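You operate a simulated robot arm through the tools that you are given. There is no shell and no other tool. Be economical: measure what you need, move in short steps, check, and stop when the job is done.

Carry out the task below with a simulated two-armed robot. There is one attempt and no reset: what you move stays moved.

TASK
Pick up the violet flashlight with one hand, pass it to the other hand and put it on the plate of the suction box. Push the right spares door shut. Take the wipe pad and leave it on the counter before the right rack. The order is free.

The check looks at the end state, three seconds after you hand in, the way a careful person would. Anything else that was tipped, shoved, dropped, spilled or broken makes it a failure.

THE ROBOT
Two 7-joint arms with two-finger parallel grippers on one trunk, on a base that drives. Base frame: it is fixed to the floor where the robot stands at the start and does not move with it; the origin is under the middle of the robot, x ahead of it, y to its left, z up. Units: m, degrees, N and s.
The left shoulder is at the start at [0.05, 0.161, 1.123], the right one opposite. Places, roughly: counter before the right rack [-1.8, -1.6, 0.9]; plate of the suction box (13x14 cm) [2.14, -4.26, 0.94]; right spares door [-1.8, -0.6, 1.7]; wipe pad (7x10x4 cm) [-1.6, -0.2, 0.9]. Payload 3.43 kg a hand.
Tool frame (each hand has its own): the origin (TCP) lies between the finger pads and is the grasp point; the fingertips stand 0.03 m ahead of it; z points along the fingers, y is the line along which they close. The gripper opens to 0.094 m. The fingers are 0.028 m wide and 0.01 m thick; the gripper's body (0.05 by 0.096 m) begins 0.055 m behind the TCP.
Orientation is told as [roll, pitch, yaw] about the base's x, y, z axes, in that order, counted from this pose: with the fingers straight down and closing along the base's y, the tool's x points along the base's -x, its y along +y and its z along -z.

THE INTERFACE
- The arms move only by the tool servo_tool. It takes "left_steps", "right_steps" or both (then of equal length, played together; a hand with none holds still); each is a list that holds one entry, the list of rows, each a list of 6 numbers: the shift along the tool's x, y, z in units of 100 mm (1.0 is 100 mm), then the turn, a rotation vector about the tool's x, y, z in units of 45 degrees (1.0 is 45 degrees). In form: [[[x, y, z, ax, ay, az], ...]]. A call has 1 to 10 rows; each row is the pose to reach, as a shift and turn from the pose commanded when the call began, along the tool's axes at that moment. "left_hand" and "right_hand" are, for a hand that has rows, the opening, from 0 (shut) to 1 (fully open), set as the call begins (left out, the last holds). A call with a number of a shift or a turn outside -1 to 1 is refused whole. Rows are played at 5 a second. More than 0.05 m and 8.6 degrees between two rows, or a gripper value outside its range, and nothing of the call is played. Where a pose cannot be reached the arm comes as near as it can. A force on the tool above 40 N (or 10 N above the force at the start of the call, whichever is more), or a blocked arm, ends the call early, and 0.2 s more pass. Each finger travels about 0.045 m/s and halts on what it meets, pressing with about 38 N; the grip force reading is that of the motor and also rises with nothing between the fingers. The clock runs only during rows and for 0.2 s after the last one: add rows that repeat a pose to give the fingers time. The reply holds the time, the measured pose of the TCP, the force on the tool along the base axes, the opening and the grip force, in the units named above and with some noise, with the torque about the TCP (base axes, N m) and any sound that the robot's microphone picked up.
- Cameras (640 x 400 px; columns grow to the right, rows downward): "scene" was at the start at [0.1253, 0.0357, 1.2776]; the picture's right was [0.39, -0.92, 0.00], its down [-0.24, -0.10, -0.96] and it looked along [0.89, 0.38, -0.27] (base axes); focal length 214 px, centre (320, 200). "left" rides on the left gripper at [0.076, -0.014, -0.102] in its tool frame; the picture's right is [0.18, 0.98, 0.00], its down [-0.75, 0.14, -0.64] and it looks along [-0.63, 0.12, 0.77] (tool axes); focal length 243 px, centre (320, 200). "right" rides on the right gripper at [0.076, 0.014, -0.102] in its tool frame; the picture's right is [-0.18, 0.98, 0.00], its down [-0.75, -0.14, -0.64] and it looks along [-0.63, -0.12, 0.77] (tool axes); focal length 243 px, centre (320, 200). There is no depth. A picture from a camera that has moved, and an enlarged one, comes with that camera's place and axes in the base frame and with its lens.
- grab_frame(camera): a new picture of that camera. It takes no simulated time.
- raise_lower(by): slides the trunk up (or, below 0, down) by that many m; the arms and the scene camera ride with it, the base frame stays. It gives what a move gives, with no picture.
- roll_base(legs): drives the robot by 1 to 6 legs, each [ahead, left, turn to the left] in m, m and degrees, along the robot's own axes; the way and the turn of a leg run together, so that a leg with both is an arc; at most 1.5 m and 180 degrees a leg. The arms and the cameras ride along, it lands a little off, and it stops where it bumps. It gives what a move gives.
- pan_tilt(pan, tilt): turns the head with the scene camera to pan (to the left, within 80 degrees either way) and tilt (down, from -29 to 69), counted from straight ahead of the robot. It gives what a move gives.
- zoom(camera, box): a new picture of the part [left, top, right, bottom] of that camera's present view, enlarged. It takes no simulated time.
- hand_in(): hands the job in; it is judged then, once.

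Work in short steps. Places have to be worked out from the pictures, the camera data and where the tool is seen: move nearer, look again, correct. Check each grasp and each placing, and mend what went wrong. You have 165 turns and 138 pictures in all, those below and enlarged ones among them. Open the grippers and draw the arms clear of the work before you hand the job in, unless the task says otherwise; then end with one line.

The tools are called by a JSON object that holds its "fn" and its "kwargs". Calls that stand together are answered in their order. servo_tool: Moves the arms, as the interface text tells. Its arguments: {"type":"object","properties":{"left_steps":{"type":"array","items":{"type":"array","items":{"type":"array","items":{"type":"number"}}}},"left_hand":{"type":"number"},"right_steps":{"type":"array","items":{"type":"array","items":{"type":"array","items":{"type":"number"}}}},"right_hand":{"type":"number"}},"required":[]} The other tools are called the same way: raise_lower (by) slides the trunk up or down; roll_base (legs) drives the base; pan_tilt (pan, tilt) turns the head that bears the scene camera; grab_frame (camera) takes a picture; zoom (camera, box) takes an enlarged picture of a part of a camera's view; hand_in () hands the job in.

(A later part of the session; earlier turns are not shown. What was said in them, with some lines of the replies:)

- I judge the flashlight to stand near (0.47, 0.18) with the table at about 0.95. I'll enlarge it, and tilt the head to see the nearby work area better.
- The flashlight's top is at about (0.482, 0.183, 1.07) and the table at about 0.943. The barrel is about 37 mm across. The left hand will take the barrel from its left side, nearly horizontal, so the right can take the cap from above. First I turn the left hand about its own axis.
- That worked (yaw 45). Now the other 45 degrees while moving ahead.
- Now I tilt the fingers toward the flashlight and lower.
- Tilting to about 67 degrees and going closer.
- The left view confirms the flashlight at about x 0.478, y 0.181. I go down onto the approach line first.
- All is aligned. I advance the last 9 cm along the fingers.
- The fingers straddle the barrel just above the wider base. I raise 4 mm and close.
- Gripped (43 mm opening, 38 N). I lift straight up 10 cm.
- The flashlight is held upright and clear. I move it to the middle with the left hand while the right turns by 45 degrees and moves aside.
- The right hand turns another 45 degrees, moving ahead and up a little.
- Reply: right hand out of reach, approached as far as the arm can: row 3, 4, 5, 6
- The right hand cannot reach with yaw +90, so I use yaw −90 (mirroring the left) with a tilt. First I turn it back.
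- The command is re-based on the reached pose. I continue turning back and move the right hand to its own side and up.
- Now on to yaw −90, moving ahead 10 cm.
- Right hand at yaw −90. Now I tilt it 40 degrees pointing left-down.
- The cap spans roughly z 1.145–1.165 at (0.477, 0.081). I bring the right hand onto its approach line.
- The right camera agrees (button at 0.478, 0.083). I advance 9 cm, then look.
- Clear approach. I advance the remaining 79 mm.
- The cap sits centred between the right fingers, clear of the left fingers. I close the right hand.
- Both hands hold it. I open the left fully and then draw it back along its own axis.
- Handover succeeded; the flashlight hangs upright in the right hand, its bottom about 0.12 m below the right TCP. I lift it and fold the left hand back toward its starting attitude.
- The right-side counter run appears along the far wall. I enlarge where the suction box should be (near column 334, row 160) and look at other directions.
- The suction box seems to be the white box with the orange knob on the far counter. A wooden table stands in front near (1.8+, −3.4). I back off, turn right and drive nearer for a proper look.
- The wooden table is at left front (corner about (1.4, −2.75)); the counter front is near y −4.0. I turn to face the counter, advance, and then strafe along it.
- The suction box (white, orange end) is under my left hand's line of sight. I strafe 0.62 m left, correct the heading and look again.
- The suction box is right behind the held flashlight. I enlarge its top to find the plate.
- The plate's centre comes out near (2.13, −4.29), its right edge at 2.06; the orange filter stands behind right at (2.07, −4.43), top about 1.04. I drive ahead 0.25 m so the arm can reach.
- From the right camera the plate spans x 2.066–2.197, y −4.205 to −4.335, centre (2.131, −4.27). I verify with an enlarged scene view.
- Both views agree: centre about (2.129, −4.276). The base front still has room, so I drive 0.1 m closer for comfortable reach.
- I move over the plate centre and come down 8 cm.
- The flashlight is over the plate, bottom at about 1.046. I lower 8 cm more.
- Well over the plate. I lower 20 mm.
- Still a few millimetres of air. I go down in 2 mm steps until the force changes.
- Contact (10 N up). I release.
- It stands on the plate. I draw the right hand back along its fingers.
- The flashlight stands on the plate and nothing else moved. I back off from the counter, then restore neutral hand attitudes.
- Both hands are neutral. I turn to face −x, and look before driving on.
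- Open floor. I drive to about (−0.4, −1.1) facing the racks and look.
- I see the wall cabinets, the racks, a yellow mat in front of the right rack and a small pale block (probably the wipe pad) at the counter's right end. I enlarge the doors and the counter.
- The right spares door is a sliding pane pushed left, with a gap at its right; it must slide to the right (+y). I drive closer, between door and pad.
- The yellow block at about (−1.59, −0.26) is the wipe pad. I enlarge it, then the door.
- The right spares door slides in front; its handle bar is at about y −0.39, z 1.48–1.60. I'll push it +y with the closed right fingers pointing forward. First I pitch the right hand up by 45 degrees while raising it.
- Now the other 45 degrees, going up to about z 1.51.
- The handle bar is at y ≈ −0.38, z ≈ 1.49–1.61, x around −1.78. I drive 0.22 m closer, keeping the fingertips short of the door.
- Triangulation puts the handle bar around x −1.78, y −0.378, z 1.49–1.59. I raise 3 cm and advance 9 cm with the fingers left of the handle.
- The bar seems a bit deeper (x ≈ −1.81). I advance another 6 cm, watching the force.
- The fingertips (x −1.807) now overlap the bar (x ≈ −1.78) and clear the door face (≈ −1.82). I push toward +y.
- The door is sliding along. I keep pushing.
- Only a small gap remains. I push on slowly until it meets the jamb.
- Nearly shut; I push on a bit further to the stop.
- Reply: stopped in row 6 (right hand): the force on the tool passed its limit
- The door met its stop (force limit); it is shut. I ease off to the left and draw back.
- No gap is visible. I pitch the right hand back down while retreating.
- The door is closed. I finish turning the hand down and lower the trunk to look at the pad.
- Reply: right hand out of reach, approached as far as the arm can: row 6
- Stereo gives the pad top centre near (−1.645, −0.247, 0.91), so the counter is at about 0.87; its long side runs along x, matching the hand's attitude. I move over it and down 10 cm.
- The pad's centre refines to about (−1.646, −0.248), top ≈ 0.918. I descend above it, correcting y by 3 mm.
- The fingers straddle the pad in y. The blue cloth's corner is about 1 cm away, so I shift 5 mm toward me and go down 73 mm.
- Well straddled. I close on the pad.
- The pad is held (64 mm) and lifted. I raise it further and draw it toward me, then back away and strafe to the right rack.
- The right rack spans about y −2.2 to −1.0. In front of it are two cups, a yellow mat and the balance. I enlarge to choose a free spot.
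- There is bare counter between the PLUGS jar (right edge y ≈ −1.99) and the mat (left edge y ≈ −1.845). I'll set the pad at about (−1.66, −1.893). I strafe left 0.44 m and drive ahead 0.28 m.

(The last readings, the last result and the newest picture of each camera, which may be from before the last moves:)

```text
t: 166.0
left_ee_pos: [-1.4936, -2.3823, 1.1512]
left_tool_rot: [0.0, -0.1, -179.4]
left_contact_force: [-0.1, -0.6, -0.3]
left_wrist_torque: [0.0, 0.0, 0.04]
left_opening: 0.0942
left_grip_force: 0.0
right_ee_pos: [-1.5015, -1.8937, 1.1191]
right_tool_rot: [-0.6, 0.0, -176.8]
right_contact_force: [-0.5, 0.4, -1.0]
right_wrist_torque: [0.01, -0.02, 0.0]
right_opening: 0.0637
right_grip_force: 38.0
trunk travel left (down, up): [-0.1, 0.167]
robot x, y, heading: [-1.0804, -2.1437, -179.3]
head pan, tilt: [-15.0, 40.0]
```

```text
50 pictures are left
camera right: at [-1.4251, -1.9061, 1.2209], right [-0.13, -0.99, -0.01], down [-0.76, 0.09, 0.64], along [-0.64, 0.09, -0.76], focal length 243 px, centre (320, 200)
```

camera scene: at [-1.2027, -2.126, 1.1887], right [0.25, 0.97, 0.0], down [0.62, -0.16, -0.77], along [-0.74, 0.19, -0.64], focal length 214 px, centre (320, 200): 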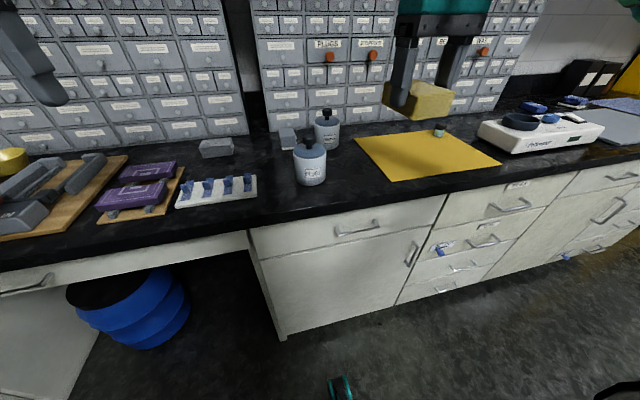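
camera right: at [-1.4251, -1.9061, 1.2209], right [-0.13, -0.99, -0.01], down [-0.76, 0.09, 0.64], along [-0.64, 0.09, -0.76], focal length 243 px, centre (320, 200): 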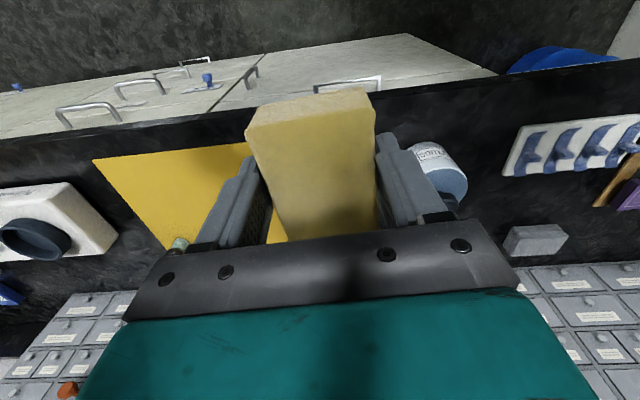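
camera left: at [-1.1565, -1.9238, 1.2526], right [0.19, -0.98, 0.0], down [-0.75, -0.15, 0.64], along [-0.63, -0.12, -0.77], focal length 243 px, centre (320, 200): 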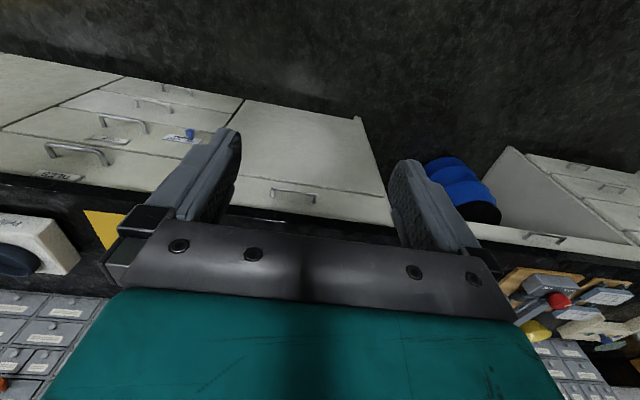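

The clear strip is y −2.00 to −1.84. I move the pad out over it.

{"fn": "servo_tool", "kwargs": {"right_steps": [[[-0.35, 0, 0, 0, 0, 0], [-0.7, -0.03, 0, 0, 0, 0], [-1.0, -0.05, 0, 0, 0, 0]]]}}

{"fn": "servo_tool", "kwargs": {"right_steps": [[[-0.3, 0, 0.1, 0, 0, 0], [-0.55, -0.02, 0.3, 0, 0, 0], [-0.55, -0.02, 0.65, 0, 0, 0], [-0.55, -0.02, 1.0, 0, 0, 0]]]}}

{"fn": "zoom", "kwargs": {"camera": "scene", "box": [260, 80, 440, 200]}}

{"fn": "grab_frame", "kwargs": {"camera": "right"}}

```text
t: 166.8
left_ee_pos: [-1.4962, -2.3823, 1.1509]
left_tool_rot: [0.0, 0.0, -179.3]
left_contact_force: [-1.0, 0.4, 1.3]
left_wrist_torque: [0.03, -0.03, 0.0]
left_opening: 0.094
left_grip_force: 0.0
right_ee_pos: [-1.6026, -1.8934, 1.1187]
right_tool_rot: [-0.8, 0.0, -176.6]
right_contact_force: [-0.7, 0.0, -1.0]
right_wrist_torque: [-0.01, -0.02, -0.01]
right_opening: 0.0636
right_grip_force: 37.9
trunk travel left (down, up): [-0.1, 0.167]
robot x, y, heading: [-1.08, -2.1464, -179.1]
head pan, tilt: [-15.0, 40.0]
```

```text
t: 167.8
left_ee_pos: [-1.4946, -2.3806, 1.1507]
left_tool_rot: [-0.1, 0.0, -179.2]
left_contact_force: [0.4, -0.6, -0.2]
left_wrist_torque: [0.01, 0.03, 0.02]
left_opening: 0.0941
left_grip_force: 0.1
right_ee_pos: [-1.6568, -1.8949, 1.0201]
right_tool_rot: [-0.7, -0.2, -176.7]
right_contact_force: [0.4, 0.1, -0.8]
right_wrist_torque: [0.0, -0.02, 0.02]
right_opening: 0.0636
right_grip_force: 38.1
trunk travel left (down, up): [-0.1, 0.167]
robot x, y, heading: [-1.0835, -2.1429, -179.4]
head pan, tilt: [-15.0, 40.0]
```

```text
3.33 times, centred on (350, 140) of scene
camera zoom: at [-1.2029, -2.1259, 1.1887], right [0.25, 0.97, 0.0], down [0.62, -0.16, -0.77], along [-0.74, 0.19, -0.64], focal length 715 px, centre (220, 400)
```

zoom: 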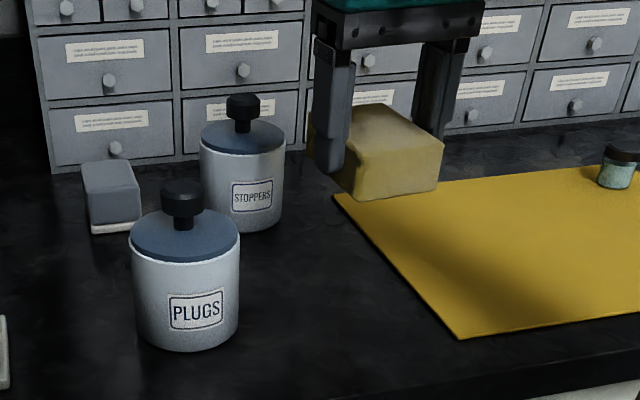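

```text
48 pictures are left
camera right: at [-1.5807, -1.906, 1.1212], right [-0.13, -0.99, -0.01], down [-0.76, 0.09, 0.64], along [-0.64, 0.09, -0.76], focal length 243 px, centre (320, 200)
```

right: 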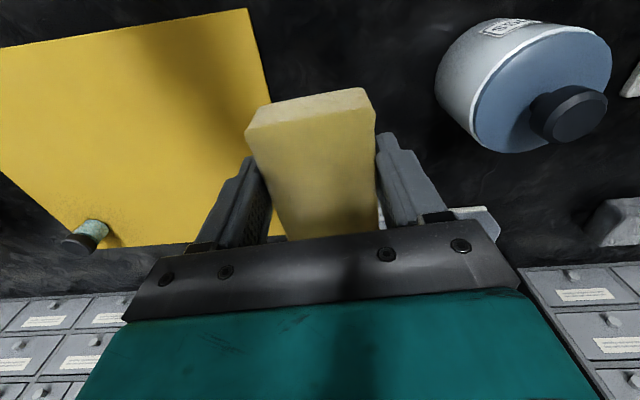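

Good position. I lower 9 cm, then feel for contact.

{"fn": "servo_tool", "kwargs": {"right_steps": [[[0, 0, 0.3, 0, 0, 0], [0, 0, 0.55, 0, 0, 0], [0, 0, 0.75, 0, 0, 0], [0, 0, 0.9, 0, 0, 0]]]}}

{"fn": "zoom", "kwargs": {"camera": "scene", "box": [260, 80, 440, 200]}}

```text
t: 168.8
left_ee_pos: [-1.495, -2.3815, 1.1505]
left_tool_rot: [0.0, 0.0, -179.3]
left_contact_force: [0.5, 0.1, 0.5]
left_wrist_torque: [0.01, 0.01, 0.0]
left_opening: 0.0939
left_grip_force: 0.1
right_ee_pos: [-1.6573, -1.8947, 0.9283]
right_tool_rot: [-0.7, 0.0, -176.7]
right_contact_force: [-0.7, 0.1, -0.2]
right_wrist_torque: [0.01, -0.01, -0.01]
right_opening: 0.0637
right_grip_force: 38.0
trunk travel left (down, up): [-0.1, 0.167]
robot x, y, heading: [-1.0784, -2.148, -179.4]
head pan, tilt: [-15.0, 40.0]
```

```text
3.33 times, centred on (350, 140) of scene
camera zoom: at [-1.2027, -2.1259, 1.1887], right [0.25, 0.97, 0.0], down [0.62, -0.16, -0.77], along [-0.74, 0.19, -0.64], focal length 715 px, centre (220, 400)
```

zoom: 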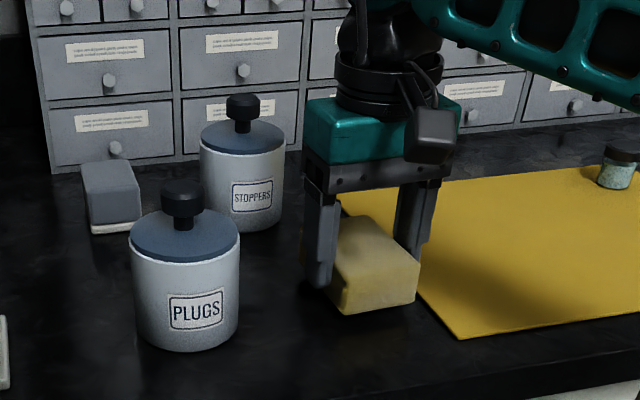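

Almost down, on bare counter. I lower in 3 mm steps.

{"fn": "servo_tool", "kwargs": {"right_steps": [[[0, 0, 0.03, 0, 0, 0], [0, 0, 0.06, 0, 0, 0], [0, 0, 0.08, 0, 0, 0], [0, 0, 0.08, 0, 0, 0]]]}}

```text
t: 169.8
left_ee_pos: [-1.4947, -2.3824, 1.1518]
left_tool_rot: [0.0, -0.1, -179.3]
left_contact_force: [0.0, 0.4, 0.2]
left_wrist_torque: [0.03, -0.01, 0.01]
left_opening: 0.0941
left_grip_force: 0.1
right_ee_pos: [-1.6569, -1.8943, 0.9207]
right_tool_rot: [-0.7, 0.0, -176.7]
right_contact_force: [-0.3, 0.0, -0.9]
right_wrist_torque: [0.01, 0.02, 0.0]
right_opening: 0.0637
right_grip_force: 38.2
trunk travel left (down, up): [-0.1, 0.167]
robot x, y, heading: [-1.08, -2.1461, -179.1]
head pan, tilt: [-15.0, 40.0]
```

{"fn": "servo_tool", "kwargs": {"right_steps": [[[0, 0, 0.015, 0, 0, 0], [0, 0, 0.03, 0, 0, 0], [0, 0, 0.03, 0, 0, 0]]]}}

```text
t: 170.6
left_ee_pos: [-1.4934, -2.3837, 1.1522]
left_tool_rot: [-0.1, -0.1, -179.4]
left_contact_force: [0.7, -0.9, -0.1]
left_wrist_torque: [0.02, 0.01, 0.0]
left_opening: 0.0937
left_grip_force: 0.1
right_ee_pos: [-1.6572, -1.8941, 0.9202]
right_tool_rot: [-0.7, -0.2, -176.7]
right_contact_force: [1.2, 2.4, 13.0]
right_wrist_torque: [-0.34, -0.56, 0.09]
right_opening: 0.0639
right_grip_force: 37.8
trunk travel left (down, up): [-0.1, 0.167]
robot x, y, heading: [-1.0776, -2.145, -179.1]
head pan, tilt: [-15.0, 40.0]
```

The pad touches the counter (13 N). I open moderately and rise straight up.

{"fn": "servo_tool", "kwargs": {"right_steps": [[[0, 0, -0.02, 0, 0, 0], [0, 0, -0.02, 0, 0, 0], [0, 0, -0.02, 0, 0, 0], [0, 0, -0.02, 0, 0, 0]]], "right_hand": 0.88}}

{"fn": "servo_tool", "kwargs": {"right_steps": [[[0, 0, -0.2, 0, 0, 0], [0, 0, -0.45, 0, 0, 0], [0, 0, -0.7, 0, 0, 0], [0, 0, -1.0, 0, 0, 0]]]}}

{"fn": "servo_tool", "kwargs": {"right_steps": [[[0, 0, -0.4, 0, 0, 0], [0.3, 0, -0.8, 0, 0, 0], [0.7, 0, -1.0, 0, 0, 0], [1.0, 0, -1.0, 0, 0, 0]]]}}

{"fn": "grab_frame", "kwargs": {"camera": "scene"}}

```text
t: 171.6
left_ee_pos: [-1.4939, -2.3812, 1.1504]
left_tool_rot: [0.0, -0.1, -179.3]
left_contact_force: [0.8, -0.7, 0.1]
left_wrist_torque: [0.0, 0.03, 0.02]
left_opening: 0.0939
left_grip_force: 0.1
right_ee_pos: [-1.6571, -1.8933, 0.9214]
right_tool_rot: [-0.8, -0.1, -176.7]
right_contact_force: [-0.3, 0.1, 0.3]
right_wrist_torque: [0.02, -0.02, -0.01]
right_opening: 0.0827
right_grip_force: 0.2
trunk travel left (down, up): [-0.1, 0.167]
robot x, y, heading: [-1.0803, -2.1396, -179.6]
head pan, tilt: [-15.0, 40.0]
```

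```text
t: 172.6
left_ee_pos: [-1.4943, -2.3823, 1.1501]
left_tool_rot: [0.0, -0.1, -179.3]
left_contact_force: [0.4, 0.4, 0.4]
left_wrist_torque: [0.0, 0.01, 0.0]
left_opening: 0.0941
left_grip_force: 0.0
right_ee_pos: [-1.6568, -1.8966, 1.0215]
right_tool_rot: [-0.6, 0.0, -176.6]
right_contact_force: [0.6, -0.5, -0.1]
right_wrist_torque: [0.0, 0.01, 0.03]
right_opening: 0.0826
right_grip_force: 0.1
trunk travel left (down, up): [-0.1, 0.167]
robot x, y, heading: [-1.0786, -2.1447, -179.1]
head pan, tilt: [-15.0, 40.0]
```

```text
t: 173.6
left_ee_pos: [-1.4941, -2.3806, 1.1505]
left_tool_rot: [0.0, -0.2, -179.4]
left_contact_force: [0.5, -0.3, -0.4]
left_wrist_torque: [-0.03, -0.04, 0.0]
left_opening: 0.0941
left_grip_force: 0.1
right_ee_pos: [-1.5564, -1.8911, 1.121]
right_tool_rot: [-0.7, 0.0, -176.8]
right_contact_force: [0.0, -0.2, -0.2]
right_wrist_torque: [-0.01, -0.01, -0.01]
right_opening: 0.0829
right_grip_force: 0.1
trunk travel left (down, up): [-0.1, 0.167]
robot x, y, heading: [-1.0797, -2.1426, -179.0]
head pan, tilt: [-15.0, 40.0]
```

```text
46 pictures are left
camera scene: at [-1.2023, -2.1258, 1.1888], right [0.25, 0.97, 0.0], down [0.62, -0.16, -0.77], along [-0.74, 0.19, -0.64], focal length 214 px, centre (320, 200)
```

scene: 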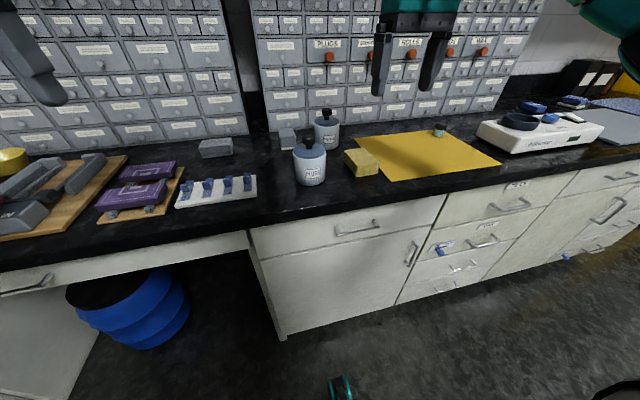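

The pad rests on the bare counter before the right rack. I back away and take a last look at the door and the surroundings.

{"fn": "roll_base", "kwargs": {"legs": [[-0.5, 0, 0], [0, -1.2, 0]]}}

{"fn": "pan_tilt", "kwargs": {"pan": -10, "tilt": 5}}

{"fn": "grab_frame", "kwargs": {"camera": "scene"}}

{"fn": "zoom", "kwargs": {"camera": "scene", "box": [200, 20, 480, 195]}}

```text
t: 182.2
left_ee_pos: [-1.0159, -1.2081, 1.149]
left_tool_rot: [0.0, 0.0, -177.9]
left_contact_force: [-0.5, -0.3, -0.4]
left_wrist_torque: [0.03, 0.0, -0.01]
left_opening: 0.0939
left_grip_force: 0.1
right_ee_pos: [-1.093, -0.7187, 1.1205]
right_tool_rot: [-0.7, -0.1, -175.4]
right_contact_force: [-0.1, -0.6, 0.5]
right_wrist_torque: [0.03, 0.0, 0.0]
right_opening: 0.0827
right_grip_force: 0.1
trunk travel left (down, up): [-0.1, 0.167]
robot x, y, heading: [-0.6082, -0.9607, -177.9]
head pan, tilt: [-15.0, 40.0]
```

```text
t: 183.2
left_ee_pos: [-1.0174, -1.209, 1.1509]
left_tool_rot: [0.0, -0.1, -177.9]
left_contact_force: [0.0, 0.1, -0.5]
left_wrist_torque: [0.0, 0.01, -0.01]
left_opening: 0.0938
left_grip_force: 0.0
right_ee_pos: [-1.0927, -0.7179, 1.1207]
right_tool_rot: [-0.7, -0.1, -175.3]
right_contact_force: [0.1, 0.7, 0.9]
right_wrist_torque: [0.0, -0.01, -0.01]
right_opening: 0.0828
right_grip_force: 0.0
trunk travel left (down, up): [-0.1, 0.167]
robot x, y, heading: [-0.6046, -0.965, -178.2]
head pan, tilt: [-10.0, 5.0]
```

```text
45 pictures are left
camera scene: at [-0.7399, -0.9515, 1.2444], right [0.14, 0.99, 0.0], down [0.09, -0.01, -1.0], along [-0.99, 0.14, -0.09], focal length 214 px, centre (320, 200)
```

scene: 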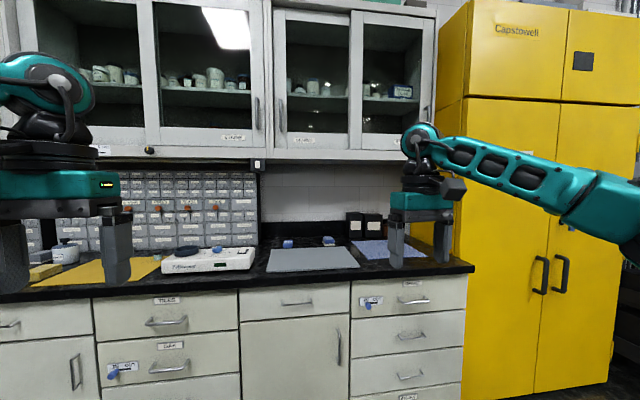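

```text
2.29 times, centred on (340, 108) of scene
camera zoom: at [-0.7399, -0.9515, 1.2444], right [0.14, 0.99, 0.0], down [0.09, -0.01, -1.0], along [-0.99, 0.14, -0.09], focal length 490 px, centre (274, 411)
```

zoom: 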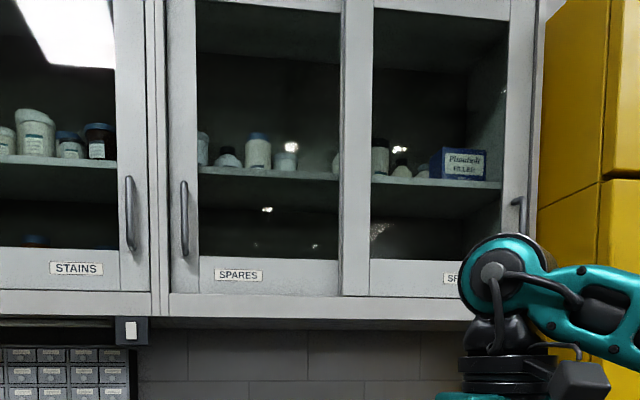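

The spares doors are shut, the pad and flashlight are placed, and both hands are empty, open and clear of the work. I hand in.

{"fn": "hand_in", "kwargs": {}}

```text
The job is handed in.
```

The violet flashlight was picked up with the left hand, passed to the right, and stands on the plate of the suction box. The right spares door is slid shut against its stop. The wipe pad lies on bare counter before the right rack, left of centre, because the middle is covered by a yellow mat. I saw nothing else disturbed.
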